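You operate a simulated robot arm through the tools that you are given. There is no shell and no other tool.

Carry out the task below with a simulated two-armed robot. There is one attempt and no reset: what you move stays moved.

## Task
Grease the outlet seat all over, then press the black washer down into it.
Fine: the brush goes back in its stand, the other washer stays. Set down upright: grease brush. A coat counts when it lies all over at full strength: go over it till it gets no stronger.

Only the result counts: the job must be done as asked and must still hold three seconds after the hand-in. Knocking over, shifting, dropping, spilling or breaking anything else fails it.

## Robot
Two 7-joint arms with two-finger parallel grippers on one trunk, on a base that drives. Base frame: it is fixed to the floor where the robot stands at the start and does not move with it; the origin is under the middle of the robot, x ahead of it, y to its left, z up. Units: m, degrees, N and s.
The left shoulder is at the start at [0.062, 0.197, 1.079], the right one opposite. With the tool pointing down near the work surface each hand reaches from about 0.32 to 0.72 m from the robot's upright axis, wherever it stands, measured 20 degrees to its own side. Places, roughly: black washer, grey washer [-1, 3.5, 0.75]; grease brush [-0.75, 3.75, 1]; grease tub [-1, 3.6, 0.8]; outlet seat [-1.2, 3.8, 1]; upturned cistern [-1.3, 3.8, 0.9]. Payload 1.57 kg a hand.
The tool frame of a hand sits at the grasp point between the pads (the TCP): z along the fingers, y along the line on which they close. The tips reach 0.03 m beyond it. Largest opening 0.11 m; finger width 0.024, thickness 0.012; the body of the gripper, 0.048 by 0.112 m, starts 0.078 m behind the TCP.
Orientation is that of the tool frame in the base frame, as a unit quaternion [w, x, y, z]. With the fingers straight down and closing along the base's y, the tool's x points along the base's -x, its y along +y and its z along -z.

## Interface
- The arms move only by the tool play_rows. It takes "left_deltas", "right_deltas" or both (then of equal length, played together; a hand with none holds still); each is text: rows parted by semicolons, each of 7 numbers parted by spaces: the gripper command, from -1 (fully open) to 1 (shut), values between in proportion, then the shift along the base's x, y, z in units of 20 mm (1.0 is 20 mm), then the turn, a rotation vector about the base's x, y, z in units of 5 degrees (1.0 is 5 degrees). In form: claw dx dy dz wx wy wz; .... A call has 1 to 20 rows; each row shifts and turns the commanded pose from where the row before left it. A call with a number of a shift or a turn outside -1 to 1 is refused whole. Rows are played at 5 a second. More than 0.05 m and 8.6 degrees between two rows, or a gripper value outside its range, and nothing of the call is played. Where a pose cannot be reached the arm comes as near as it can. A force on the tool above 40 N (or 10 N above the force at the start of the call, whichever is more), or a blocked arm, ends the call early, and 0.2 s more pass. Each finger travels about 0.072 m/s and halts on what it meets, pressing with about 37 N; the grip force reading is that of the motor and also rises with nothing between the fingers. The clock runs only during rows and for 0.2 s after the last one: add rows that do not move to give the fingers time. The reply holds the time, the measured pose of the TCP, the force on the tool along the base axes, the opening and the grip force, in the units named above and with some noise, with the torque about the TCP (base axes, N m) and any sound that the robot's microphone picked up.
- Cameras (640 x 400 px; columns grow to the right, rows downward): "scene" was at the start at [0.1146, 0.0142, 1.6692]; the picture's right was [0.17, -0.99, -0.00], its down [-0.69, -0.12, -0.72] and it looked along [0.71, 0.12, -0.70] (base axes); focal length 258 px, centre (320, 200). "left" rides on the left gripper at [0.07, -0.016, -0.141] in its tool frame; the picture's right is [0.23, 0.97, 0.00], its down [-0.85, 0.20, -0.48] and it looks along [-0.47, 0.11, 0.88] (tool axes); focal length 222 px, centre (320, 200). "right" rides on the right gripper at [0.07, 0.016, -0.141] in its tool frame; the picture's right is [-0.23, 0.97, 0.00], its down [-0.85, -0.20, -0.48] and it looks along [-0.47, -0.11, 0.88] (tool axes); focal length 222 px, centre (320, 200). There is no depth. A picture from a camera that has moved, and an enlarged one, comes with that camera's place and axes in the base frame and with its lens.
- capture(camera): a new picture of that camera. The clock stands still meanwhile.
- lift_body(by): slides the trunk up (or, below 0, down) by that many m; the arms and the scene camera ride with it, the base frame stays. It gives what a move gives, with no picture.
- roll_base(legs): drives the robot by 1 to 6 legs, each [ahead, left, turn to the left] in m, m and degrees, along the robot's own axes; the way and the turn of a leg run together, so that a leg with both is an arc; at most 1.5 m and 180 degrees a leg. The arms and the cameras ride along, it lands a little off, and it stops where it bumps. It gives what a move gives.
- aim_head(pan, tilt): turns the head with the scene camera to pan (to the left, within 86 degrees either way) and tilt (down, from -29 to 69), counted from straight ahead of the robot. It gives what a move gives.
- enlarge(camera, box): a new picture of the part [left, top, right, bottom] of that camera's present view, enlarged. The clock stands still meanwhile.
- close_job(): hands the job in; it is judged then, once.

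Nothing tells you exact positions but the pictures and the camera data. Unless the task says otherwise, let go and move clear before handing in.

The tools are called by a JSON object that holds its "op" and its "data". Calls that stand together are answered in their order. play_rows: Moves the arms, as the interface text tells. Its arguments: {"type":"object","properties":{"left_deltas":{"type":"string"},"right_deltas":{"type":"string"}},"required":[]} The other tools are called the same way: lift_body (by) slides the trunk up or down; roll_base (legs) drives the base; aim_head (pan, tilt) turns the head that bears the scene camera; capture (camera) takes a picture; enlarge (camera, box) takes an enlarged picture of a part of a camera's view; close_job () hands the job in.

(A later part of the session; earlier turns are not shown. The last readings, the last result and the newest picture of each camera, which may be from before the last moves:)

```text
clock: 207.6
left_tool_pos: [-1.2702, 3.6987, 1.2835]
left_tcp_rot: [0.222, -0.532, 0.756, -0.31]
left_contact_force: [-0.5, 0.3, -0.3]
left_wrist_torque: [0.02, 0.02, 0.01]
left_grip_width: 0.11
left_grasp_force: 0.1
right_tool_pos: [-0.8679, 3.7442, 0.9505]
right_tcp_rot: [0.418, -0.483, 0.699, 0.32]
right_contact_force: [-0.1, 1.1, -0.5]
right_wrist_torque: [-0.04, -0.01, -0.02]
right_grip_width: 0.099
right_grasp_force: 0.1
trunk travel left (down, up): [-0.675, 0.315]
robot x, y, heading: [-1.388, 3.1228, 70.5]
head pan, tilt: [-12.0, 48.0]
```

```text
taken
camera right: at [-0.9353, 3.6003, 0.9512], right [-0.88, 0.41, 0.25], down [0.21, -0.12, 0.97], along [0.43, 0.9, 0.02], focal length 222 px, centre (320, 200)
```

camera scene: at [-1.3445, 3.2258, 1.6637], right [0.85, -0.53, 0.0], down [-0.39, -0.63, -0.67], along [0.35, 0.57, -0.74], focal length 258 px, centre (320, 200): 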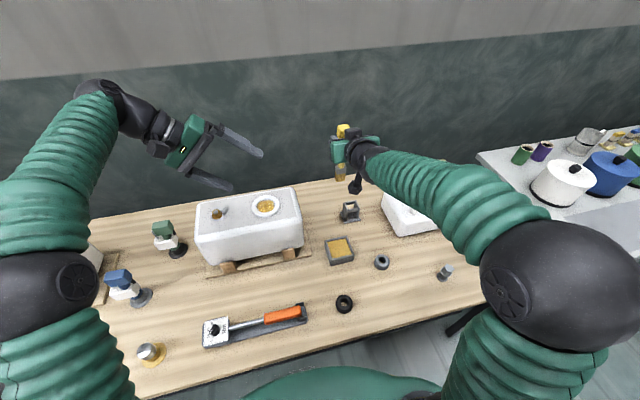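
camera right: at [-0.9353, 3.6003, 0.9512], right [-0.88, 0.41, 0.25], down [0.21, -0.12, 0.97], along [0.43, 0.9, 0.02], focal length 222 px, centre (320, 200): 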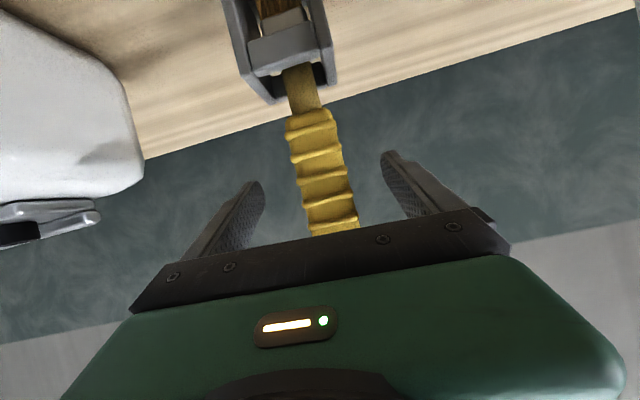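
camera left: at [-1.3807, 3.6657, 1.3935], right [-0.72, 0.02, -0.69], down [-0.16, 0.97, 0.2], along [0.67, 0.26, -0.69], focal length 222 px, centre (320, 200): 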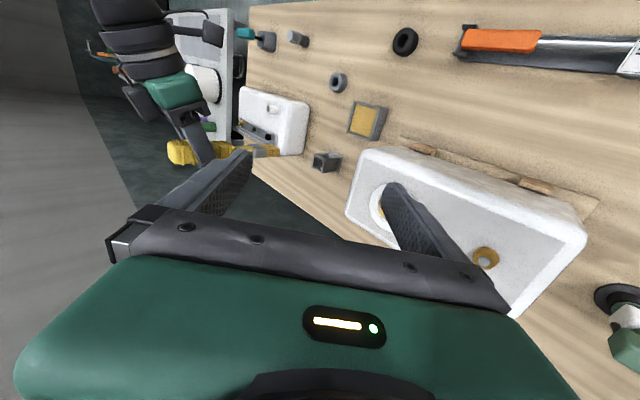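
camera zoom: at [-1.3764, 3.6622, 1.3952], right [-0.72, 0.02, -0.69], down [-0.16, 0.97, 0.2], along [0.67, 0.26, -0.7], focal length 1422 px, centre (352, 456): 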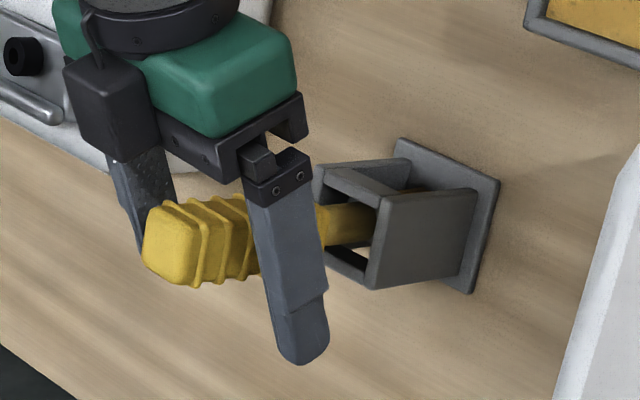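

The brush stands in its stand. Backing straight out, then rising.

{"op": "play_rows", "data": {"right_deltas": "-1 -0.34 -0.94 0 0 0 0;-1 -0.34 -0.94 0 0 0 0;-1 -0.34 -0.94 0 0 0 0;-1 -0.34 -0.94 0 0 0 0;-1 -0.34 -0.94 0 0 0 0;-1 -0.34 -0.94 0 0 0 0;-1 -0.2 -0.5 0.8 0 0 0;-1 0 0 1 0 0 0;-1 0 0 1 0 0 0;-1 0 0 1 0 0 0;-1 0 0 1 0 0 0;-1 0 0 1 0 0 0;-1 0 0 1 0 0 0;-1 0 0 0 0 0 0"}}

{"op": "capture", "data": {"camera": "scene"}}

{"op": "enlarge", "data": {"camera": "scene", "box": [310, 160, 390, 220]}}

{"op": "capture", "data": {"camera": "left"}}

```text
clock: 210.6
left_tool_pos: [-1.2697, 3.6991, 1.2825]
left_tcp_rot: [0.222, -0.531, 0.756, -0.312]
left_contact_force: [-0.1, -0.7, -0.9]
left_wrist_torque: [0.01, 0.01, 0.03]
left_grip_width: 0.11
left_grasp_force: 0.1
right_tool_pos: [-0.9136, 3.6207, 1.0887]
right_tcp_rot: [0.418, -0.484, 0.699, 0.321]
right_contact_force: [-0.6, -0.6, 0.2]
right_wrist_torque: [0.03, -0.01, -0.05]
right_grip_width: 0.1101
right_grasp_force: 0.0
trunk travel left (down, up): [-0.675, 0.315]
robot x, y, heading: [-1.3961, 3.1239, 70.5]
head pan, tilt: [-12.0, 48.0]
```

```text
taken
camera scene: at [-1.3388, 3.2239, 1.6636], right [0.85, -0.53, 0.0], down [-0.39, -0.63, -0.67], along [0.35, 0.57, -0.74], focal length 258 px, centre (320, 200)
```

scene: 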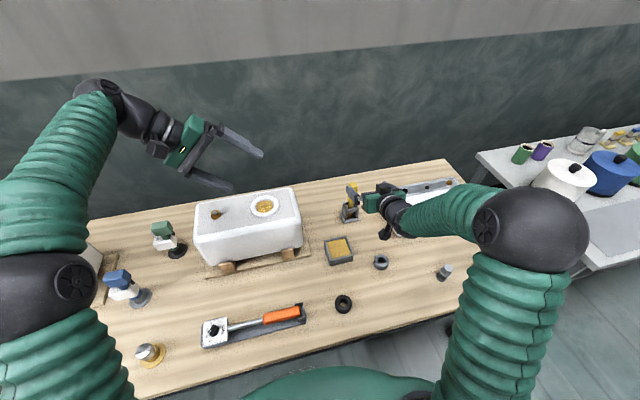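

```text
6.67 times, centred on (350, 190) of scene
camera zoom: at [-1.3388, 3.2239, 1.6636], right [0.85, -0.53, 0.0], down [-0.39, -0.63, -0.67], along [0.35, 0.57, -0.74], focal length 1721 px, centre (120, 267)
```

zoom: 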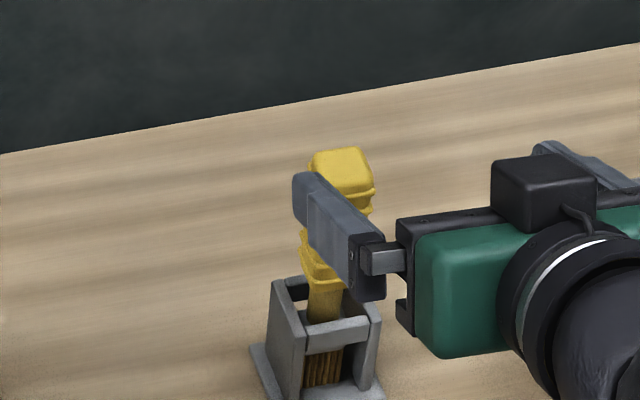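

```text
taken
camera left: at [-1.3764, 3.6626, 1.3949], right [-0.72, 0.02, -0.69], down [-0.16, 0.97, 0.2], along [0.67, 0.26, -0.7], focal length 222 px, centre (320, 200)
```

left: 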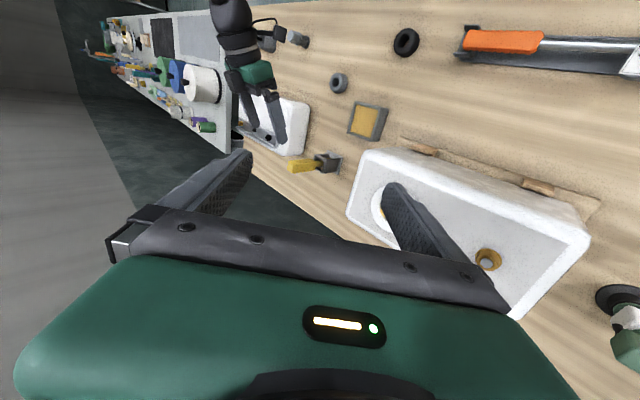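

Brush is standing upright in its stand and free of my fingers. Next, the black washer at about [-1.112, 3.447]. I'll reorient the right hand to ~35° pitch with level fingers and hover over it.

{"op": "play_rows", "data": {"right_deltas": "-1 0 0 0.5 -0.17 -0.47 0;-1 -0.82 -0.72 0 -0.895 0.318 0;-1 -0.82 -0.72 0 -0.895 0.318 0;-1 -0.82 -0.72 0 -0.895 0.318 0;-1 -0.82 -0.72 0 -0.895 0.318 0;-1 -0.82 -0.72 0 -0.895 0.318 0;-1 -0.82 -0.72 0 -0.895 0.318 0;-1 -0.82 -0.72 0 0 0 0;-1 -0.82 -0.72 0 0 0 0;-1 -0.82 -0.72 0 0 0 0;-1 -0.82 -0.72 0 0 0 0;-1 -0.82 -0.72 0 0 0 0;-1 -0.82 -0.72 0 0 0 0;-1 0 0 -1 0 0 0;-1 0 0 -1 0 0 0;-1 0 0 -1 0 0 0;-1 0 0 -1 0 0 0;-1 0 0 -1 0 0 0;-1 0 0 0 0 0 0"}}

{"op": "capture", "data": {"camera": "right"}}

{"op": "capture", "data": {"camera": "scene"}}

```text
clock: 214.6
left_tool_pos: [-1.27, 3.6982, 1.2837]
left_tcp_rot: [0.223, -0.531, 0.756, -0.31]
left_contact_force: [-0.6, -0.1, 0.6]
left_wrist_torque: [-0.02, 0.01, 0.0]
left_grip_width: 0.1098
left_grasp_force: 0.1
right_tool_pos: [-1.1038, 3.4813, 1.0364]
right_tcp_rot: [0.246, -0.552, 0.778, 0.172]
right_contact_force: [0.6, -0.5, 0.4]
right_wrist_torque: [0.03, 0.0, 0.02]
right_grip_width: 0.11
right_grasp_force: 0.0
right hand out of reach, approached as far as the arm can: row 13, 14, 15, 16, 17, 18
trunk travel left (down, up): [-0.675, 0.315]
robot x, y, heading: [-1.3932, 3.1239, 69.9]
head pan, tilt: [-12.0, 48.0]
```

```text
taken
camera right: at [-1.165, 3.3576, 1.111], right [-0.86, 0.5, 0.13], down [0.33, 0.34, 0.88], along [0.4, 0.8, -0.45], focal length 222 px, centre (320, 200)
```

right: 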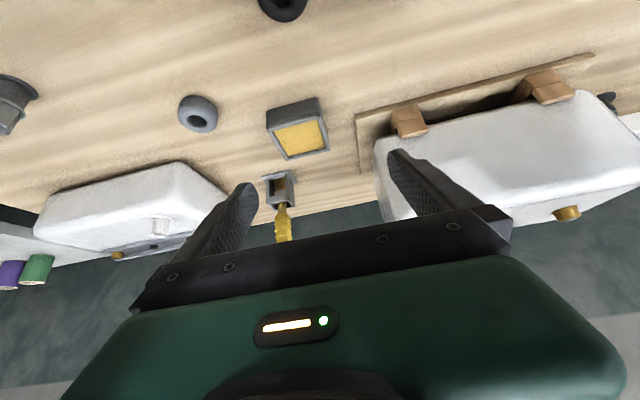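

```text
taken
camera scene: at [-1.3402, 3.2224, 1.6638], right [0.85, -0.53, 0.0], down [-0.39, -0.63, -0.67], along [0.35, 0.57, -0.74], focal length 258 px, centre (320, 200)
```

scene: 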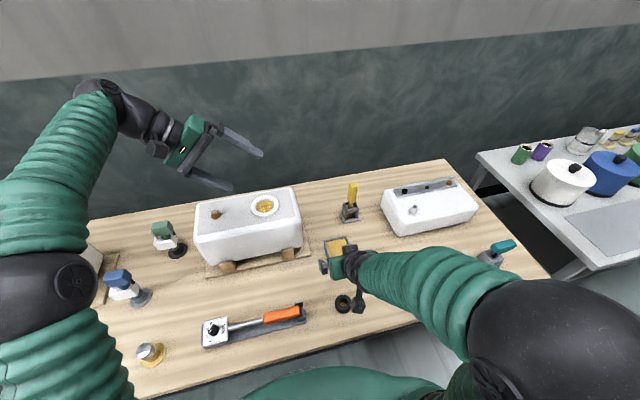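

The washer is too close for this hand pitch. I'll back the base 0.13 m to get comfortable room.

{"op": "roll_base", "data": {"legs": [[-0.13, 0, 0]]}}

{"op": "capture", "data": {"camera": "right"}}

```text
clock: 215.9
left_tool_pos: [-1.3146, 3.5786, 1.2825]
left_tcp_rot: [0.221, -0.531, 0.757, -0.311]
left_contact_force: [0.0, 0.0, 0.6]
left_wrist_torque: [-0.04, 0.01, 0.01]
left_grip_width: 0.1099
left_grasp_force: 0.1
right_tool_pos: [-1.1467, 3.3605, 1.0342]
right_tcp_rot: [0.247, -0.551, 0.778, 0.172]
right_contact_force: [-0.2, 0.1, 0.2]
right_wrist_torque: [0.01, -0.01, 0.01]
right_grip_width: 0.11
right_grasp_force: 0.1
trunk travel left (down, up): [-0.675, 0.315]
robot x, y, heading: [-1.4425, 3.0019, 70.3]
head pan, tilt: [-12.0, 48.0]
```

```text
taken
camera right: at [-1.2085, 3.2363, 1.1101], right [-0.86, 0.5, 0.13], down [0.33, 0.34, 0.88], along [0.4, 0.8, -0.45], focal length 222 px, centre (320, 200)
```

right: 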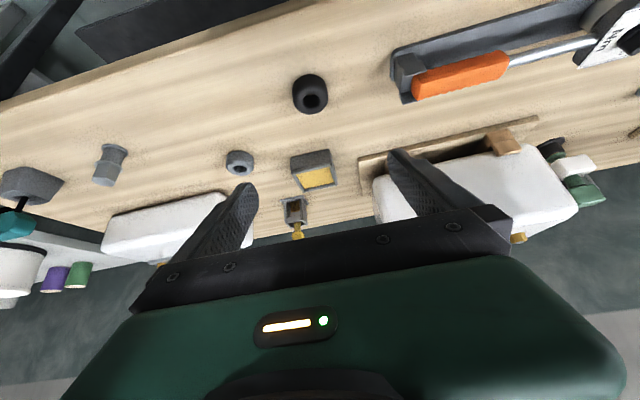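

{"op": "enlarge", "data": {"camera": "right", "box": [260, 50, 372, 120]}}

{"op": "enlarge", "data": {"camera": "scene", "box": [320, 200, 432, 270]}}

{"op": "capture", "data": {"camera": "scene"}}

```text
5.71 times, centred on (316, 85) of right
camera zoom: at [-1.2085, 3.2363, 1.1101], right [-0.86, 0.5, 0.13], down [0.33, 0.34, 0.88], along [0.4, 0.8, -0.45], focal length 1269 px, centre (343, 857)
```

zoom: 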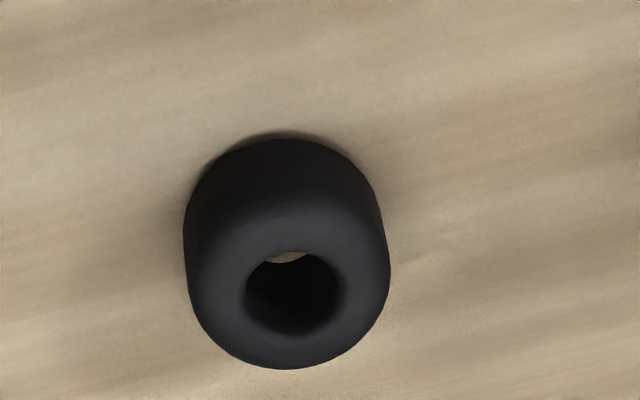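

```text
5.71 times, centred on (376, 235) of scene
camera zoom: at [-1.3835, 3.1029, 1.6635], right [0.85, -0.53, 0.0], down [-0.39, -0.63, -0.67], along [0.35, 0.57, -0.75], focal length 1475 px, centre (0, 0)
```

zoom: 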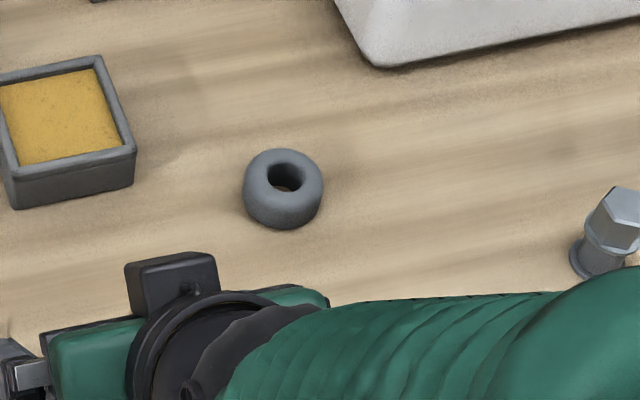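

```text
taken
camera scene: at [-1.3835, 3.1029, 1.6635], right [0.85, -0.53, 0.0], down [-0.39, -0.63, -0.67], along [0.35, 0.57, -0.75], focal length 258 px, centre (320, 200)
```

scene: 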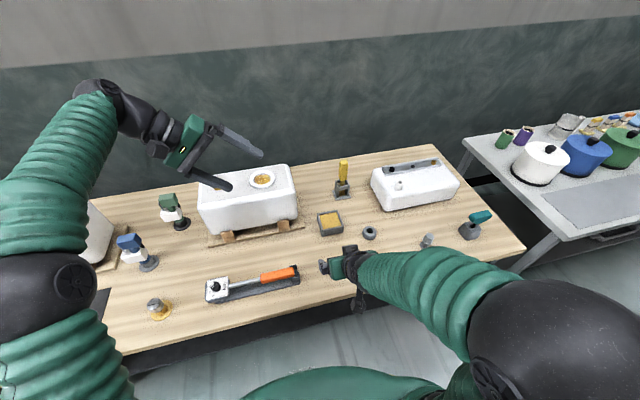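

Washer: about 56 mm across, ~25 mm tall, centre ≈ [-1.108, 3.457]. Fingers must grip only its upper half (the rim sits around it in the seat), so I'll reduce hand pitch to ~15° and hover over it.

{"op": "play_rows", "data": {"right_deltas": "-1 0 0 0 -0.942 0.335 0;-1 0 0 0 -0.942 0.335 0;-1 0 0 0 -0.942 0.335 0;-1 0 0 0 -0.942 0.335 0;-1 0.38 0.96 0 0 0 0;-1 0.38 0.96 0 0 0 0;-1 0.38 0.96 0 0 0 0;-1 0.38 0.96 0 0 0 0;-1 0.38 0.96 0 0 0 0;-1 0 0 -1 0 0 0;-1 0 0 -1 0 0 0;-1 0 0 -1 0 0 0;-1 0 0 -1 0 0 0;-1 0 0 -1 0 0 0;-1 0 0 -1 0 0 0;-1 0 0 0 0 0 0"}}

{"op": "capture", "data": {"camera": "right"}}

{"op": "capture", "data": {"camera": "scene"}}

```text
clock: 219.3
left_tool_pos: [-1.315, 3.5749, 1.2835]
left_tcp_rot: [0.222, -0.53, 0.757, -0.311]
left_contact_force: [-0.2, -0.4, 0.4]
left_wrist_torque: [0.01, -0.01, -0.02]
left_grip_width: 0.1099
left_grasp_force: 0.1
right_tool_pos: [-1.153, 3.3564, 1.0056]
right_tcp_rot: [0.109, -0.568, 0.812, 0.078]
right_contact_force: [-0.4, 0.7, -0.3]
right_wrist_torque: [0.01, -0.01, 0.01]
right_grip_width: 0.11
right_grasp_force: 0.0
right hand out of reach, approached as far as the arm can: row 6, 7, 8, 9, 10, 11, 12, 13, 14, 15
trunk travel left (down, up): [-0.675, 0.315]
robot x, y, heading: [-1.437, 3.0009, 70.1]
head pan, tilt: [-12.0, 48.0]
```

```text
taken
camera right: at [-1.2052, 3.2632, 1.1218], right [-0.84, 0.54, 0.06], down [0.43, 0.59, 0.69], along [0.33, 0.6, -0.72], focal length 222 px, centre (320, 200)
```

right: 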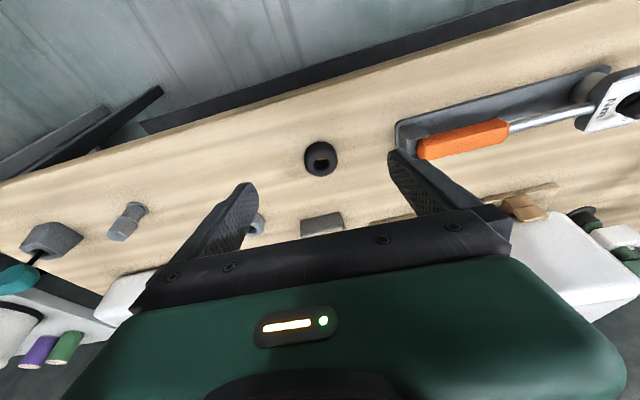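

```text
taken
camera scene: at [-1.3846, 3.1, 1.6638], right [0.85, -0.53, 0.0], down [-0.39, -0.63, -0.67], along [0.35, 0.57, -0.74], focal length 258 px, centre (320, 200)
```

scene: 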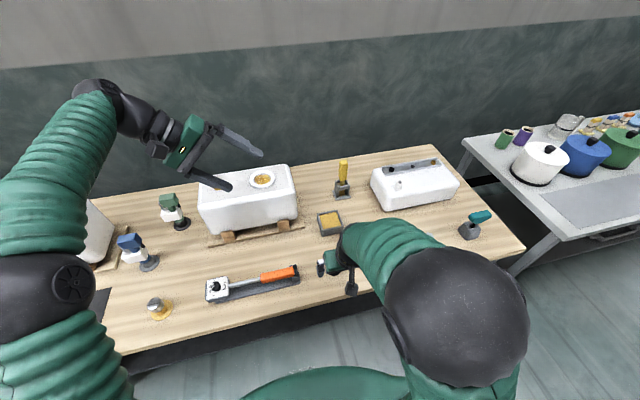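

The arm got folded into an awkward configuration. I'll raise the hand back toward its original ready pose (tool straight down), to unfold the elbow, then retry.

{"op": "play_rows", "data": {"right_deltas": "-1 0 0 1 0 0 0;-1 0 0 1 0 0 0;-1 0.1 0 1 0 0 0;-1 0.1 0 1 -0.942 0.335 0;-1 0.1 0 1 -0.942 0.335 0;-1 0.1 0 1 -0.942 0.335 0;-1 0.1 -0.3 0.6 0 0 0;-1 0.1 -0.3 0 0 0 0;-1 0 0 0 0 0 0"}}

{"op": "capture", "data": {"camera": "scene"}}

```text
clock: 221.3
left_tool_pos: [-1.3145, 3.5737, 1.2828]
left_tcp_rot: [0.221, -0.531, 0.757, -0.311]
left_contact_force: [-0.6, 0.0, 0.2]
left_wrist_torque: [0.01, -0.04, 0.04]
left_grip_width: 0.1098
left_grasp_force: 0.0
right_tool_pos: [-1.1407, 3.3438, 1.1382]
right_tcp_rot: [-0.002, -0.575, 0.818, 0.011]
right_contact_force: [-0.5, 0.0, -0.1]
right_wrist_torque: [-0.01, -0.03, 0.01]
right_grip_width: 0.1098
right_grasp_force: 0.0
trunk travel left (down, up): [-0.675, 0.315]
robot x, y, heading: [-1.4377, 3.0008, 70.3]
head pan, tilt: [-12.0, 48.0]
```

```text
taken
camera scene: at [-1.3843, 3.1008, 1.6632], right [0.85, -0.53, 0.0], down [-0.39, -0.63, -0.67], along [0.35, 0.57, -0.74], focal length 258 px, centre (320, 200)
```

scene: 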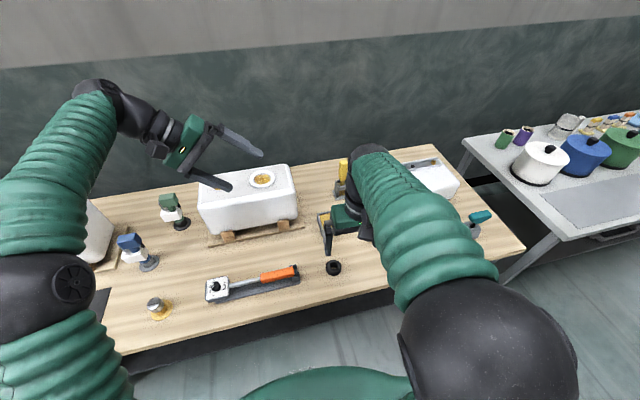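

{"op": "play_rows", "data": {"right_deltas": "-1 0.33 0.95 0 0 0 0;-1 0.33 0.95 0 0 0 0;-1 0.33 0.95 0 0 0 0;-1 0.33 0.95 0 0 0 0;-1 0.33 0.95 0 0 0 0;-1 0.1 0.6 0 0 0 0;-1 0 0 -1 0 0 0;-1 0 0 -1 0 0 0;-1 0 0 -1 0 0 0;-1 0 0 -1 0 0 0;-1 0 0 -1 0 0 0;-1 0 0 -1 0 0 0;-1 0 0 0 0 0 0"}}

{"op": "capture", "data": {"camera": "scene"}}

{"op": "capture", "data": {"camera": "right"}}

```text
clock: 224.1
left_tool_pos: [-1.316, 3.5746, 1.2846]
left_tcp_rot: [0.222, -0.531, 0.757, -0.311]
left_contact_force: [0.7, 0.5, 0.8]
left_wrist_torque: [0.02, 0.0, -0.03]
left_grip_width: 0.1101
left_grasp_force: 0.0
right_tool_pos: [-1.1589, 3.3421, 1.0549]
right_tcp_rot: [0.001, -0.578, 0.816, 0.001]
right_contact_force: [-0.1, 0.2, -0.5]
right_wrist_torque: [0.01, 0.01, -0.02]
right_grip_width: 0.1102
right_grasp_force: 0.1
right hand out of reach, approached as far as the arm can: row 2, 3, 4, 5, 6, 7, 8, 9, 10, 11, 12
trunk travel left (down, up): [-0.675, 0.315]
robot x, y, heading: [-1.439, 3.001, 70.1]
head pan, tilt: [-12.0, 48.0]
```

```text
taken
camera scene: at [-1.3846, 3.1001, 1.6638], right [0.85, -0.53, 0.0], down [-0.39, -0.63, -0.67], along [0.35, 0.57, -0.74], focal length 258 px, centre (320, 200)
```

scene: 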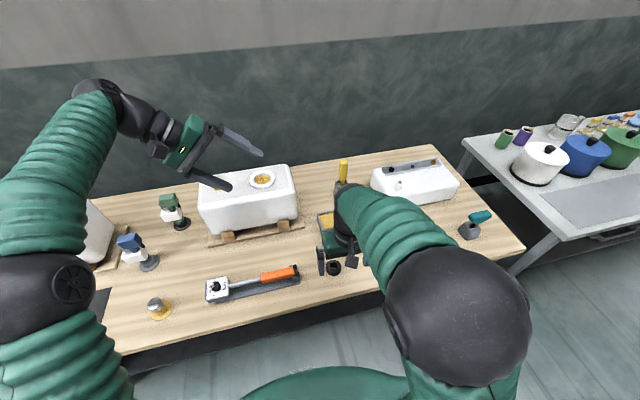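

```text
taken
camera right: at [-1.1978, 3.2829, 1.1951], right [-0.84, 0.54, 0.0], down [0.47, 0.74, 0.48], along [0.26, 0.41, -0.88], focal length 222 px, centre (320, 200)
```

right: 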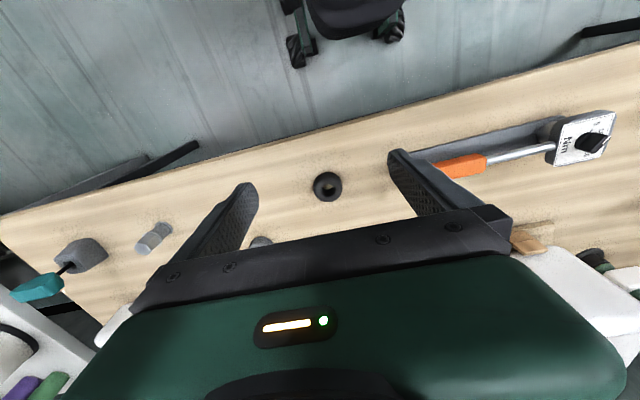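

The right elbow has swivelled inward and blocks forward motion. I'll swing the hand well out to the right and up so the elbow can move outward again, then come back.

{"op": "play_rows", "data": {"right_deltas": "-1 0 0 0.8 0 0 0;-1 0 0 0.8 0 0 0;-1 0.85 -0.3 0.5 0 0 0;-1 0.85 -0.3 0.5 0 0 0;-1 0.85 -0.3 0 0 0 0;-1 0.85 -0.3 0 0 0 0;-1 0.85 -0.3 0 0 0 0;-1 0.85 -0.3 0 0 0 0;-1 0.85 -0.3 0 0 0 0;-1 0.85 -0.3 0 0 0 0;-1 0.85 -0.3 0 0 0 0;-1 0.85 -0.3 0 0 0 0;-1 0 0 0 0 0 0"}}

{"op": "capture", "data": {"camera": "scene"}}

```text
clock: 226.9
left_tool_pos: [-1.3141, 3.5734, 1.2837]
left_tcp_rot: [0.222, -0.53, 0.757, -0.311]
left_contact_force: [0.2, 0.3, 0.0]
left_wrist_torque: [-0.03, -0.03, 0.01]
left_grip_width: 0.1102
left_grasp_force: 0.2
right_tool_pos: [-1.0125, 3.2635, 1.1194]
right_tcp_rot: [0.002, -0.579, 0.815, 0.0]
right_contact_force: [0.0, 0.6, 0.0]
right_wrist_torque: [0.0, 0.0, -0.01]
right_grip_width: 0.11
right_grasp_force: 0.1
right hand out of reach, approached as far as the arm can: row 9, 10, 11, 12
trunk travel left (down, up): [-0.675, 0.315]
robot x, y, heading: [-1.4374, 2.9987, 70.3]
head pan, tilt: [-12.0, 48.0]
```

```text
taken
camera scene: at [-1.3839, 3.0998, 1.6637], right [0.85, -0.53, 0.0], down [-0.39, -0.63, -0.67], along [0.35, 0.57, -0.74], focal length 258 px, centre (320, 200)
```

scene: 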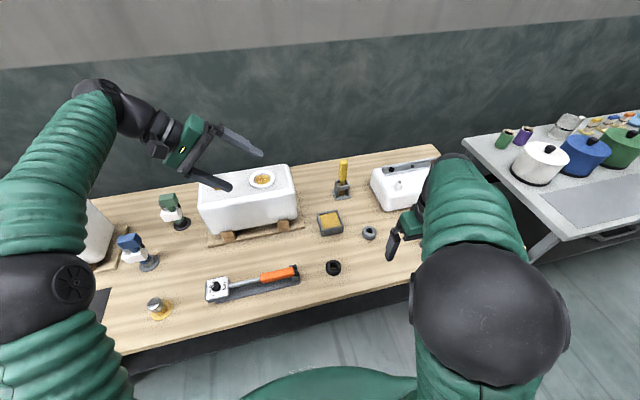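

{"op": "play_rows", "data": {"right_deltas": "-1 0 0 0.3 0.942 -0.335 0;-1 0 0 0.3 0.942 -0.335 0;-1 0 0 0.3 0.942 -0.335 0;-1 0 0 0.3 0.942 -0.335 0;-1 0 0 0 0.942 -0.335 0;-1 0 0 0 0.942 -0.335 0;-1 -0.2 0.9 0 0.942 -0.335 0;-1 -0.2 0.9 0 0.942 -0.335 0;-1 -0.2 0.9 0 0.942 -0.335 0;-1 -0.2 0.9 0 0.942 -0.335 0;-1 -0.2 0.9 0 0 0 0;-1 -0.2 0.9 0 0 0 0;-1 -0.2 0.9 0 0 0 0;-1 -0.2 0.9 0 0 0 0;-1 -0.2 0.9 0 0 0 0;-1 -0.2 0.9 0 0 0 0;-1 -0.2 0.9 0 0 0 0;-1 -0.2 0.9 0 0 0 0;-1 0 0 0 0 0 0"}}

{"op": "capture", "data": {"camera": "scene"}}

```text
clock: 230.9
left_tool_pos: [-1.3166, 3.5727, 1.2835]
left_tcp_rot: [0.222, -0.53, 0.757, -0.31]
left_contact_force: [0.4, -0.6, 0.2]
left_wrist_torque: [0.01, -0.02, 0.0]
left_grip_width: 0.1099
left_grasp_force: 0.1
right_tool_pos: [-1.0614, 3.4792, 1.1431]
right_tcp_rot: [0.346, -0.525, 0.738, 0.244]
right_contact_force: [1.1, -0.7, 0.8]
right_wrist_torque: [0.0, -0.03, 0.0]
right_grip_width: 0.1098
right_grasp_force: 0.0
trunk travel left (down, up): [-0.675, 0.315]
robot x, y, heading: [-1.4403, 3.0022, 70.2]
head pan, tilt: [-12.0, 48.0]
```

```text
taken
camera scene: at [-1.3844, 3.0996, 1.6638], right [0.85, -0.53, 0.0], down [-0.39, -0.63, -0.67], along [0.35, 0.57, -0.74], focal length 258 px, centre (320, 200)
```

scene: 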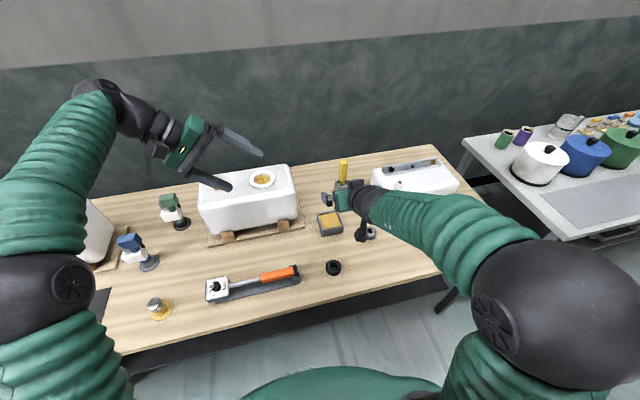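

Elbow is out to the right again. Reducing the pitch gradually here.

{"op": "play_rows", "data": {"right_deltas": "-1 0 0 0 -0.942 0.335 0;-1 0 0 0 -0.942 0.335 0;-1 0 0 0 -0.942 0.335 0;-1 0 0 0 -0.942 0.335 0;-1 0 0 0 -0.942 0.335 0;-1 0 0 0 -0.942 0.335 0;-1 0 0 0 -0.942 0.335 0;-1 0 0 0 0 0 0"}}

{"op": "capture", "data": {"camera": "scene"}}

```text
clock: 232.7
left_tool_pos: [-1.3146, 3.5722, 1.2843]
left_tcp_rot: [0.223, -0.53, 0.757, -0.311]
left_contact_force: [0.6, 0.4, 0.1]
left_wrist_torque: [-0.01, 0.01, 0.02]
left_grip_width: 0.11
left_grasp_force: 0.0
right_tool_pos: [-1.0603, 3.4794, 1.1406]
right_tcp_rot: [0.107, -0.573, 0.809, 0.075]
right_contact_force: [0.0, 0.3, 0.1]
right_wrist_torque: [0.02, -0.02, 0.04]
right_grip_width: 0.1102
right_grasp_force: 0.0
trunk travel left (down, up): [-0.675, 0.315]
robot x, y, heading: [-1.4397, 2.9991, 70.2]
head pan, tilt: [-12.0, 48.0]
```

```text
taken
camera scene: at [-1.3834, 3.0998, 1.6637], right [0.85, -0.53, 0.0], down [-0.39, -0.63, -0.67], along [0.35, 0.57, -0.74], focal length 258 px, centre (320, 200)
```

scene: 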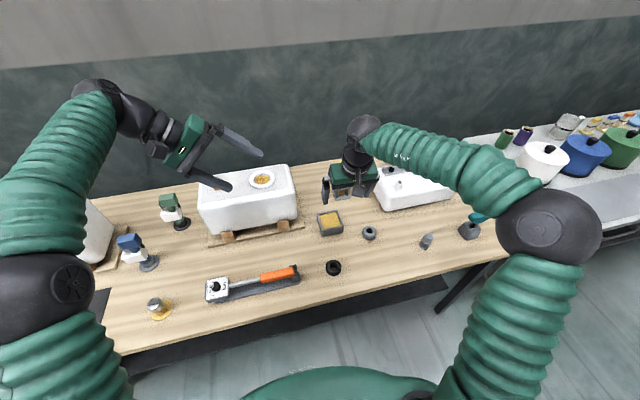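

Good configuration. Now lowering over the black washer.

{"op": "play_rows", "data": {"right_deltas": "-1 -0.48 -0.22 -0.8 0 0 0;-1 -0.48 -0.22 -0.8 0 0 0;-1 -0.48 -0.22 -0.8 0 0 0;-1 -0.48 -0.22 -0.8 0 0 0;-1 -0.48 -0.22 -0.8 0 0 0;-1 0 0 -1 0 0 0;-1 0 0 -1 0 0 0;-1 0 0 -1 0 0 0;-1 0 0 -1 0 0 0;-1 0 0 -1 0 0 0;-1 0 0 -1 0 0 0;-1 0 0 -1 0 0 0;-1 0 0 0 0 0 0"}}

{"op": "capture", "data": {"camera": "right"}}

{"op": "capture", "data": {"camera": "scene"}}

```text
clock: 235.5
left_tool_pos: [-1.3147, 3.5729, 1.284]
left_tcp_rot: [0.221, -0.53, 0.757, -0.311]
left_contact_force: [-0.1, -0.5, 0.2]
left_wrist_torque: [0.0, 0.01, 0.0]
left_grip_width: 0.11
left_grasp_force: 0.0
right_tool_pos: [-1.1079, 3.4568, 0.9218]
right_tcp_rot: [0.107, -0.573, 0.809, 0.075]
right_contact_force: [-0.2, 0.8, -0.6]
right_wrist_torque: [-0.02, -0.01, 0.04]
right_grip_width: 0.11
right_grasp_force: 0.1
trunk travel left (down, up): [-0.675, 0.315]
robot x, y, heading: [-1.4401, 3.003, 69.9]
head pan, tilt: [-12.0, 48.0]
```

```text
taken
camera right: at [-1.1582, 3.364, 1.0397], right [-0.85, 0.53, 0.06], down [0.42, 0.6, 0.68], along [0.33, 0.6, -0.73], focal length 222 px, centre (320, 200)
```

right: 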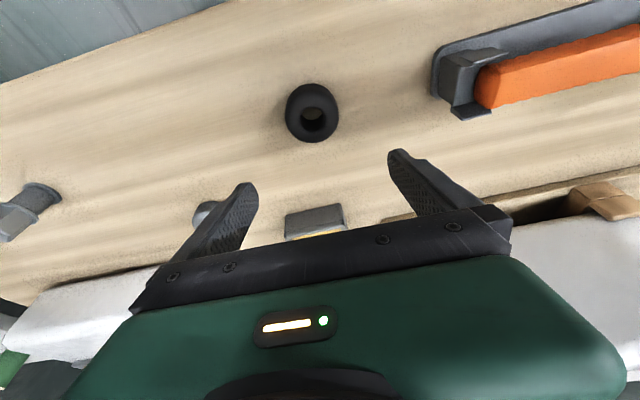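

```text
taken
camera scene: at [-1.3834, 3.1001, 1.6637], right [0.85, -0.53, 0.0], down [-0.39, -0.63, -0.67], along [0.35, 0.57, -0.74], focal length 258 px, centre (320, 200)
```

scene: 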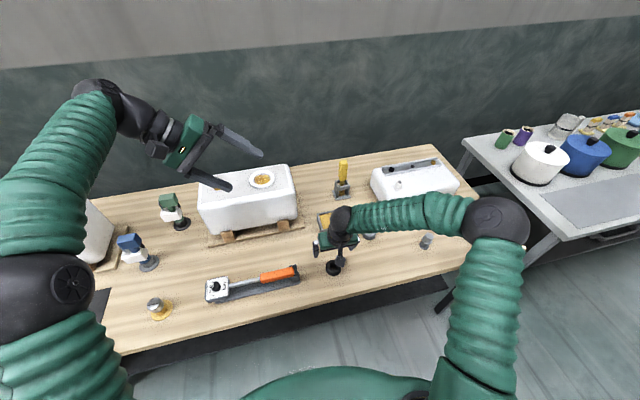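

{"op": "enlarge", "data": {"camera": "right", "box": [256, 70, 368, 140]}}

{"op": "enlarge", "data": {"camera": "scene", "box": [310, 230, 366, 280]}}

```text
5.71 times, centred on (312, 105) of right
camera zoom: at [-1.1582, 3.364, 1.0397], right [-0.85, 0.53, 0.06], down [0.42, 0.6, 0.68], along [0.33, 0.6, -0.73], focal length 1269 px, centre (366, 743)
```

zoom: 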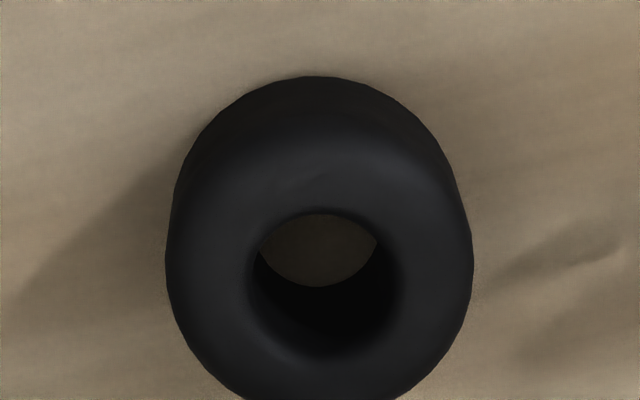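

```text
8.00 times, centred on (338, 255) of scene
camera zoom: at [-1.3834, 3.1001, 1.6637], right [0.85, -0.53, 0.0], down [-0.39, -0.63, -0.67], along [0.35, 0.57, -0.74], focal length 2065 px, centre (176, -240)
```

zoom: 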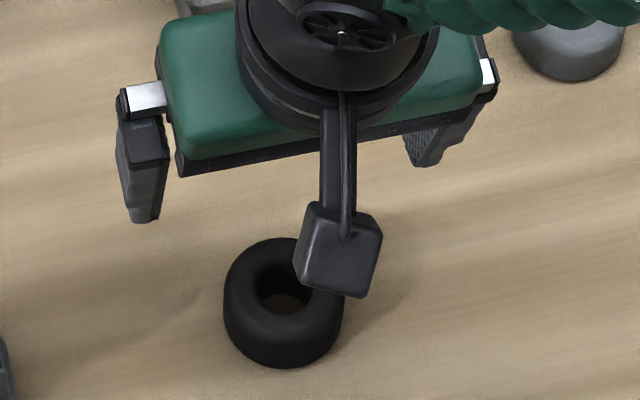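

Washer centre ≈ [-1.110, 3.451]; laterally centred between my fingers. I'll shift back 12 mm, then lower the open fingers and feel for the bench to calibrate the height.

{"op": "play_rows", "data": {"right_deltas": "-1 -0.2 -0.55 -0.5 0 0 0;-1 0 0 -1 0 0 0;-1 0 0 -1 0 0 0;-1 0 0 -1 0 0 0;-1 0 0 -0.7 0 0 0;-1 0 0 0 0 0 0"}}

{"op": "play_rows", "data": {"right_deltas": "-1 0 0 -0.2 0 0 0;-1 0 0 -0.1 0 0 0;-1 0 0 0 0 0 0"}}

{"op": "capture", "data": {"camera": "right"}}

```text
clock: 236.9
left_tool_pos: [-1.3146, 3.5734, 1.2842]
left_tcp_rot: [0.222, -0.53, 0.757, -0.31]
left_contact_force: [-0.4, 0.2, -0.6]
left_wrist_torque: [-0.02, 0.0, -0.01]
left_grip_width: 0.11
left_grasp_force: 0.1
right_tool_pos: [-1.1156, 3.4462, 0.8377]
right_tcp_rot: [0.107, -0.574, 0.809, 0.075]
right_contact_force: [-0.3, 0.9, 0.3]
right_wrist_torque: [0.02, 0.01, -0.02]
right_grip_width: 0.1099
right_grasp_force: 0.1
trunk travel left (down, up): [-0.675, 0.315]
robot x, y, heading: [-1.4409, 2.9999, 70.3]
head pan, tilt: [-12.0, 48.0]
```

```text
clock: 237.7
left_tool_pos: [-1.3145, 3.5731, 1.2843]
left_tcp_rot: [0.222, -0.53, 0.757, -0.311]
left_contact_force: [-0.2, 0.0, 0.3]
left_wrist_torque: [0.01, 0.01, 0.0]
left_grip_width: 0.11
left_grasp_force: 0.1
right_tool_pos: [-1.1133, 3.448, 0.832]
right_tcp_rot: [0.107, -0.575, 0.808, 0.076]
right_contact_force: [-0.2, 0.0, 4.6]
right_wrist_torque: [0.09, 0.31, 0.03]
right_grip_width: 0.1098
right_grasp_force: 0.1
trunk travel left (down, up): [-0.675, 0.315]
robot x, y, heading: [-1.438, 3.002, 70.4]
head pan, tilt: [-12.0, 48.0]
```

```text
taken
camera right: at [-1.1641, 3.354, 0.9498], right [-0.85, 0.53, 0.06], down [0.42, 0.6, 0.69], along [0.33, 0.6, -0.73], focal length 222 px, centre (320, 200)
```

right: 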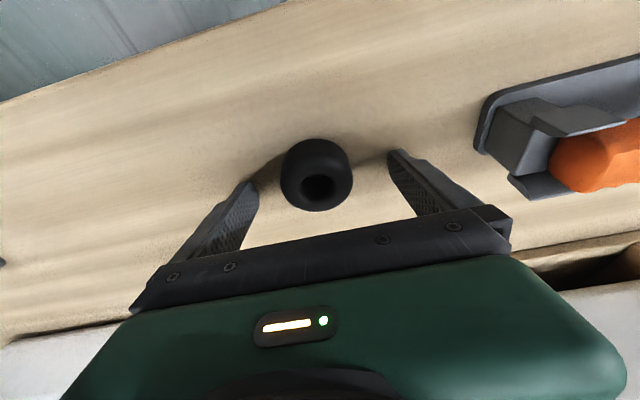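

Bench contact at TCP z ≈ 0.832 (bench ≈ 0.80). I'll raise 12 mm so I hold just the washer's upper half, shift back 8 mm, and close.

{"op": "play_rows", "data": {"right_deltas": "-1 0 0 0.6 0 0 0;-1 -0.13 -0.37 0 0 0 0;-0.6 0 0 0 0 0 0;-0.2 0 0 0 0 0 0;-0.1 0 0 0 0 0 0;-0.1 0 0 0 0 0 0"}}

{"op": "enlarge", "data": {"camera": "right", "box": [220, 120, 420, 240]}}

{"op": "enlarge", "data": {"camera": "scene", "box": [300, 220, 370, 280]}}

```text
clock: 239.1
left_tool_pos: [-1.3157, 3.5737, 1.2852]
left_tcp_rot: [0.222, -0.531, 0.757, -0.311]
left_contact_force: [0.4, -0.4, 0.0]
left_wrist_torque: [0.03, 0.04, 0.03]
left_grip_width: 0.11
left_grasp_force: 0.1
right_tool_pos: [-1.1151, 3.4389, 0.8432]
right_tcp_rot: [0.107, -0.574, 0.809, 0.075]
right_contact_force: [-0.4, 0.0, 0.9]
right_wrist_torque: [0.02, -0.06, 0.02]
right_grip_width: 0.0607
right_grasp_force: 0.1
trunk travel left (down, up): [-0.675, 0.315]
robot x, y, heading: [-1.4397, 3.0021, 70.0]
head pan, tilt: [-12.0, 48.0]
```

```text
3.20 times, centred on (320, 180) of right
camera zoom: at [-1.1661, 3.3463, 0.9612], right [-0.85, 0.53, 0.06], down [0.42, 0.6, 0.68], along [0.33, 0.6, -0.73], focal length 711 px, centre (320, 264)
```

zoom: 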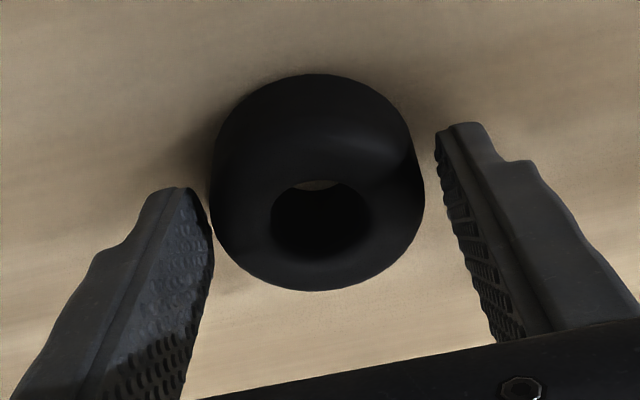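

```text
6.67 times, centred on (335, 250) of scene
camera zoom: at [-1.3833, 3.1007, 1.6636], right [0.85, -0.53, 0.0], down [-0.39, -0.63, -0.67], along [0.35, 0.57, -0.75], focal length 1721 px, centre (220, -133)
```

zoom: 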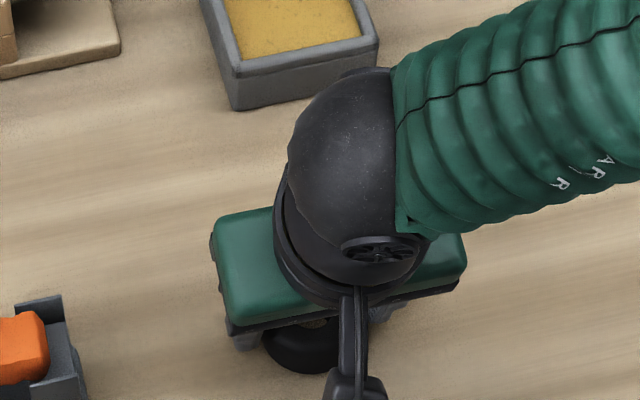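

Fingers need to shift ~3 mm right and ~5 mm forward for a good centred grip. Adjusting, then closing.

{"op": "play_rows", "data": {"right_deltas": "-0.15 0.14 -0.05 0 0 0 0;-0.1 0.09 0.24 0 0 0 0;0 0 0 0 0 0 0;0.1 0 0 0 0 0 0;0.4 0 0 0 0 0 0;1 0 0 0 0 0 0;1 0 0 0 0 0 0;1 0 0 0 0 0 0"}}

{"op": "enlarge", "data": {"camera": "right", "box": [220, 120, 420, 240]}}

```text
clock: 240.9
left_tool_pos: [-1.3151, 3.5736, 1.2846]
left_tcp_rot: [0.222, -0.53, 0.757, -0.31]
left_contact_force: [0.3, 0.3, 0.4]
left_wrist_torque: [0.01, -0.03, 0.01]
left_grip_width: 0.11
left_grasp_force: 0.0
right_tool_pos: [-1.1112, 3.4435, 0.8433]
right_tcp_rot: [0.106, -0.574, 0.809, 0.075]
right_contact_force: [-0.9, 0.6, 0.0]
right_wrist_torque: [0.04, 0.02, 0.02]
right_grip_width: 0.0504
right_grasp_force: 36.7
trunk travel left (down, up): [-0.675, 0.315]
robot x, y, heading: [-1.437, 2.9997, 70.3]
head pan, tilt: [-12.0, 48.0]
```

```text
3.20 times, centred on (320, 180) of right
camera zoom: at [-1.1612, 3.3502, 0.9616], right [-0.85, 0.53, 0.06], down [0.42, 0.6, 0.68], along [0.33, 0.6, -0.73], focal length 711 px, centre (320, 264)
```

zoom: 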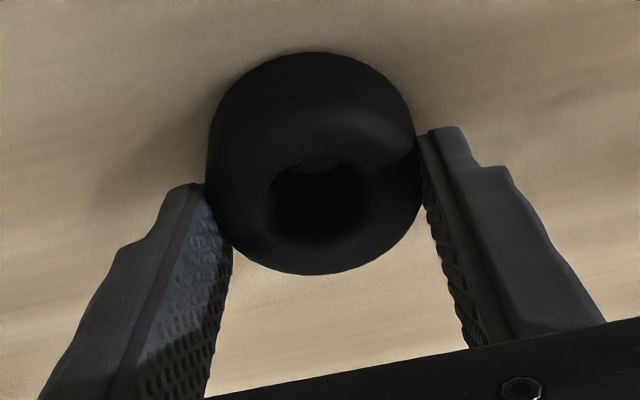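

{"op": "play_rows", "data": {"right_deltas": "1 0 0 0.3 0 0 0;1 0 0 0.5 0 0 0;1 0 0 1 0 0 0;1 0 0 1 0 0 0;1 0 0 1 0 0 0;1 0 0 1 0 0 0;1 0 0 0 0 0 0"}}

{"op": "capture", "data": {"camera": "right"}}

{"op": "enlarge", "data": {"camera": "scene", "box": [300, 210, 370, 280]}}

{"op": "capture", "data": {"camera": "left"}}

```text
clock: 242.5
left_tool_pos: [-1.314, 3.5736, 1.2849]
left_tcp_rot: [0.222, -0.531, 0.757, -0.31]
left_contact_force: [0.2, 0.4, 0.4]
left_wrist_torque: [0.01, 0.03, -0.02]
left_grip_width: 0.1099
left_grasp_force: 0.1
right_tool_pos: [-1.1108, 3.4426, 0.9391]
right_tcp_rot: [0.107, -0.573, 0.809, 0.074]
right_contact_force: [0.3, -0.2, -0.1]
right_wrist_torque: [-0.01, 0.01, -0.01]
right_grip_width: 0.0
right_grasp_force: 21.8
trunk travel left (down, up): [-0.675, 0.315]
robot x, y, heading: [-1.433, 3.0029, 70.0]
head pan, tilt: [-12.0, 48.0]
```

```text
taken
camera right: at [-1.1619, 3.3496, 1.057], right [-0.85, 0.53, 0.06], down [0.42, 0.6, 0.68], along [0.33, 0.6, -0.73], focal length 222 px, centre (320, 200)
```

right: 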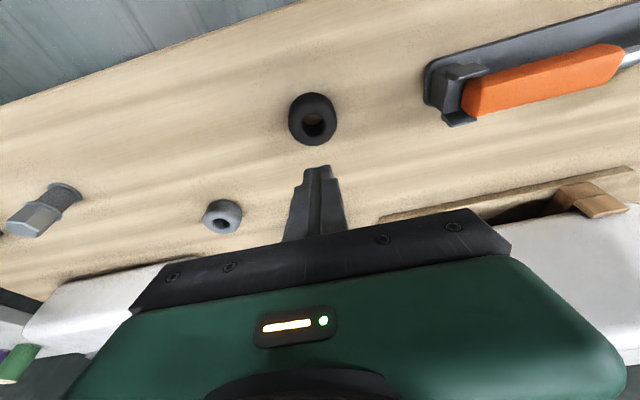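

```text
5.71 times, centred on (335, 245) of scene
camera zoom: at [-1.3833, 3.1005, 1.6636], right [0.85, -0.53, 0.0], down [-0.39, -0.63, -0.67], along [0.35, 0.57, -0.74], focal length 1475 px, centre (234, -57)
```

zoom: 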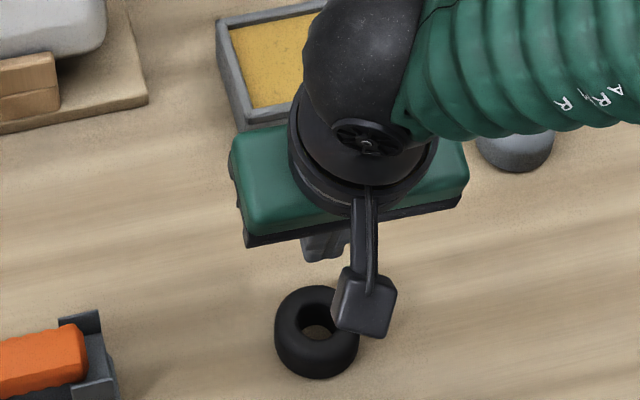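

```text
taken
camera left: at [-1.4214, 3.5373, 1.3959], right [-0.72, 0.02, -0.69], down [-0.16, 0.97, 0.2], along [0.67, 0.26, -0.7], focal length 222 px, centre (320, 200)
```

left: 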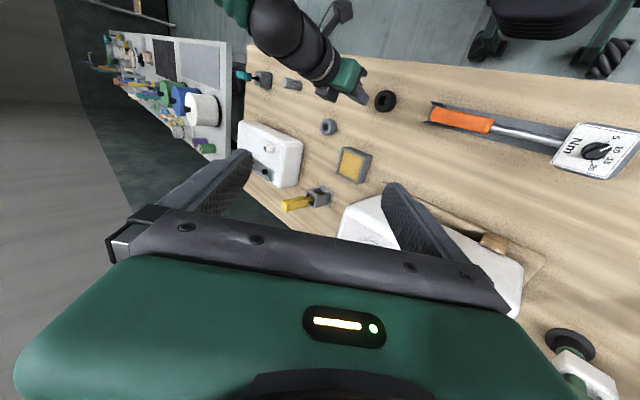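

The washer slipped out (it just slid ~1 cm on the bench) because my pads were ahead of its centre. I'll reopen, move back ~12 mm and re-centre using the wrist camera.

{"op": "play_rows", "data": {"right_deltas": "-0.5 0 0 0 0 0 0;-1 -0.22 -0.57 0 0 0 0;-1 0 0 0 0 0 0;-1 0 0 -1 0 0 0;-1 0 0 -1 0 0 0;-1 0 0 -0.5 0 0 0;-1 0 0 0 0 0 0"}}

{"op": "enlarge", "data": {"camera": "right", "box": [220, 80, 420, 240]}}

```text
clock: 244.1
left_tool_pos: [-1.3147, 3.573, 1.2839]
left_tcp_rot: [0.221, -0.531, 0.757, -0.31]
left_contact_force: [0.3, -0.7, -0.4]
left_wrist_torque: [0.01, 0.01, -0.01]
left_grip_width: 0.1098
left_grasp_force: 0.1
right_tool_pos: [-1.1148, 3.431, 0.89]
right_tcp_rot: [0.107, -0.574, 0.809, 0.075]
right_contact_force: [0.1, -0.4, -0.4]
right_wrist_torque: [-0.01, -0.05, -0.02]
right_grip_width: 0.1101
right_grasp_force: 0.0
trunk travel left (down, up): [-0.675, 0.315]
robot x, y, heading: [-1.4385, 3.0028, 70.5]
head pan, tilt: [-12.0, 48.0]
```

```text
2.50 times, centred on (320, 160) of right
camera zoom: at [-1.1649, 3.3384, 1.0078], right [-0.85, 0.53, 0.06], down [0.42, 0.6, 0.68], along [0.33, 0.6, -0.73], focal length 555 px, centre (320, 300)
```

zoom: 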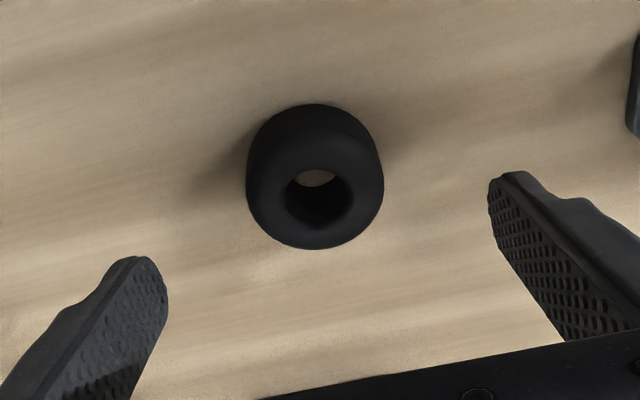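

{"op": "play_rows", "data": {"right_deltas": "-1 0 0 -1 0 0 0;-1 0 0 -1 0 0 0;-1 0 0 -0.4 0 0 0;-1 0 0 0 0 0 0"}}

{"op": "enlarge", "data": {"camera": "left", "box": [340, 60, 436, 120]}}

{"op": "enlarge", "data": {"camera": "right", "box": [220, 100, 420, 240]}}

```text
clock: 245.1
left_tool_pos: [-1.3144, 3.5738, 1.2831]
left_tcp_rot: [0.222, -0.531, 0.757, -0.311]
left_contact_force: [-0.6, -0.2, 0.1]
left_wrist_torque: [-0.02, 0.04, -0.01]
left_grip_width: 0.11
left_grasp_force: 0.0
right_tool_pos: [-1.116, 3.4312, 0.8419]
right_tcp_rot: [0.107, -0.574, 0.808, 0.076]
right_contact_force: [0.1, 0.6, 0.3]
right_wrist_torque: [-0.02, -0.05, 0.03]
right_grip_width: 0.11
right_grasp_force: 0.0
trunk travel left (down, up): [-0.675, 0.315]
robot x, y, heading: [-1.4352, 3.0017, 70.3]
head pan, tilt: [-12.0, 48.0]
```

```text
6.67 times, centred on (388, 90) of left
camera zoom: at [-1.4216, 3.537, 1.3961], right [-0.72, 0.02, -0.69], down [-0.16, 0.97, 0.2], along [0.67, 0.26, -0.7], focal length 1481 px, centre (-133, 933)
```

zoom: 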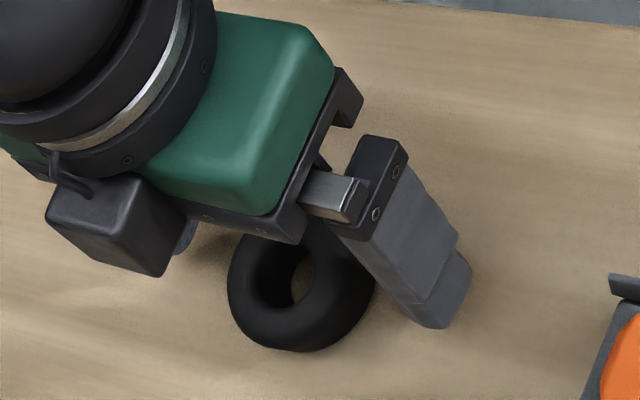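

```text
2.86 times, centred on (320, 170) of right
camera zoom: at [-1.1656, 3.3378, 0.9597], right [-0.85, 0.53, 0.06], down [0.42, 0.6, 0.68], along [0.33, 0.6, -0.73], focal length 635 px, centre (320, 286)
```

zoom: 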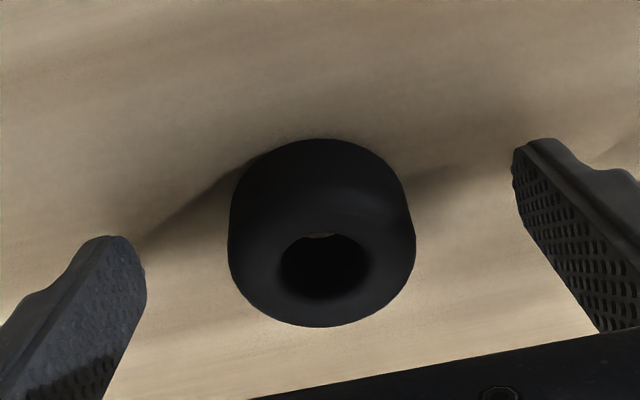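

All three cameras now agree the washer is at about [-1.109, 3.447] with its top at 0.822 (22 mm tall, rounded). I simply gripped too high on the rounded shoulder; I'll grip at its widest mid-height this time.

{"op": "play_rows", "data": {"right_deltas": "-1 0.25 0.5 0 0 0 0;-1 0 0 -0.3 0 0 0;-0.6 0 0 0 0 0 0;-0.2 0 0 0 0 0 0;-0.15 0 0 0 0 0 0;-0.15 0 0 0 0 0 0"}}

{"op": "enlarge", "data": {"camera": "right", "box": [220, 100, 420, 240]}}

{"op": "enlarge", "data": {"camera": "left", "box": [340, 60, 436, 120]}}

```text
clock: 246.5
left_tool_pos: [-1.3147, 3.5745, 1.2835]
left_tcp_rot: [0.222, -0.531, 0.757, -0.31]
left_contact_force: [0.7, 0.2, 0.0]
left_wrist_torque: [-0.01, -0.02, 0.01]
left_grip_width: 0.1099
left_grasp_force: 0.0
right_tool_pos: [-1.1094, 3.4423, 0.8365]
right_tcp_rot: [0.106, -0.574, 0.809, 0.075]
right_contact_force: [0.4, -0.2, -0.3]
right_wrist_torque: [-0.01, -0.02, 0.01]
right_grip_width: 0.0631
right_grasp_force: 0.0
trunk travel left (down, up): [-0.675, 0.315]
robot x, y, heading: [-1.4366, 3.0014, 70.3]
head pan, tilt: [-12.0, 48.0]
```

```text
2.86 times, centred on (320, 170) of right
camera zoom: at [-1.1606, 3.3487, 0.954], right [-0.85, 0.53, 0.06], down [0.42, 0.6, 0.68], along [0.33, 0.6, -0.73], focal length 635 px, centre (320, 286)
```

zoom: 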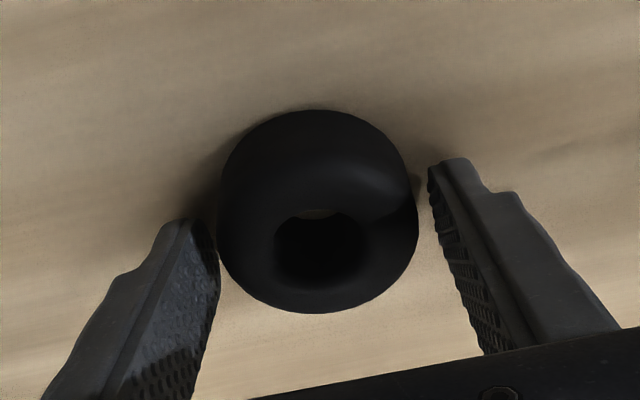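

```text
6.67 times, centred on (388, 90) of left
camera zoom: at [-1.4217, 3.537, 1.3961], right [-0.72, 0.02, -0.69], down [-0.16, 0.97, 0.2], along [0.67, 0.26, -0.7], focal length 1481 px, centre (-133, 933)
```

zoom: 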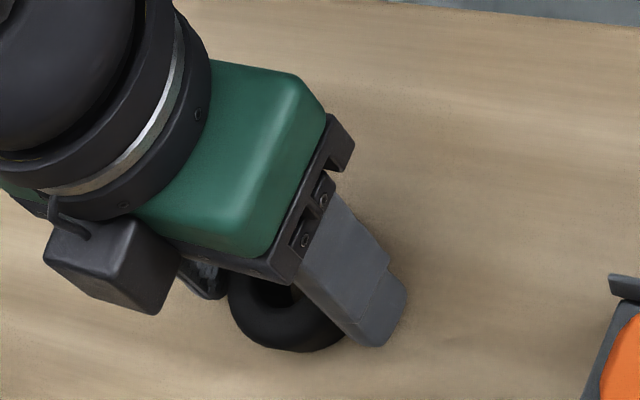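

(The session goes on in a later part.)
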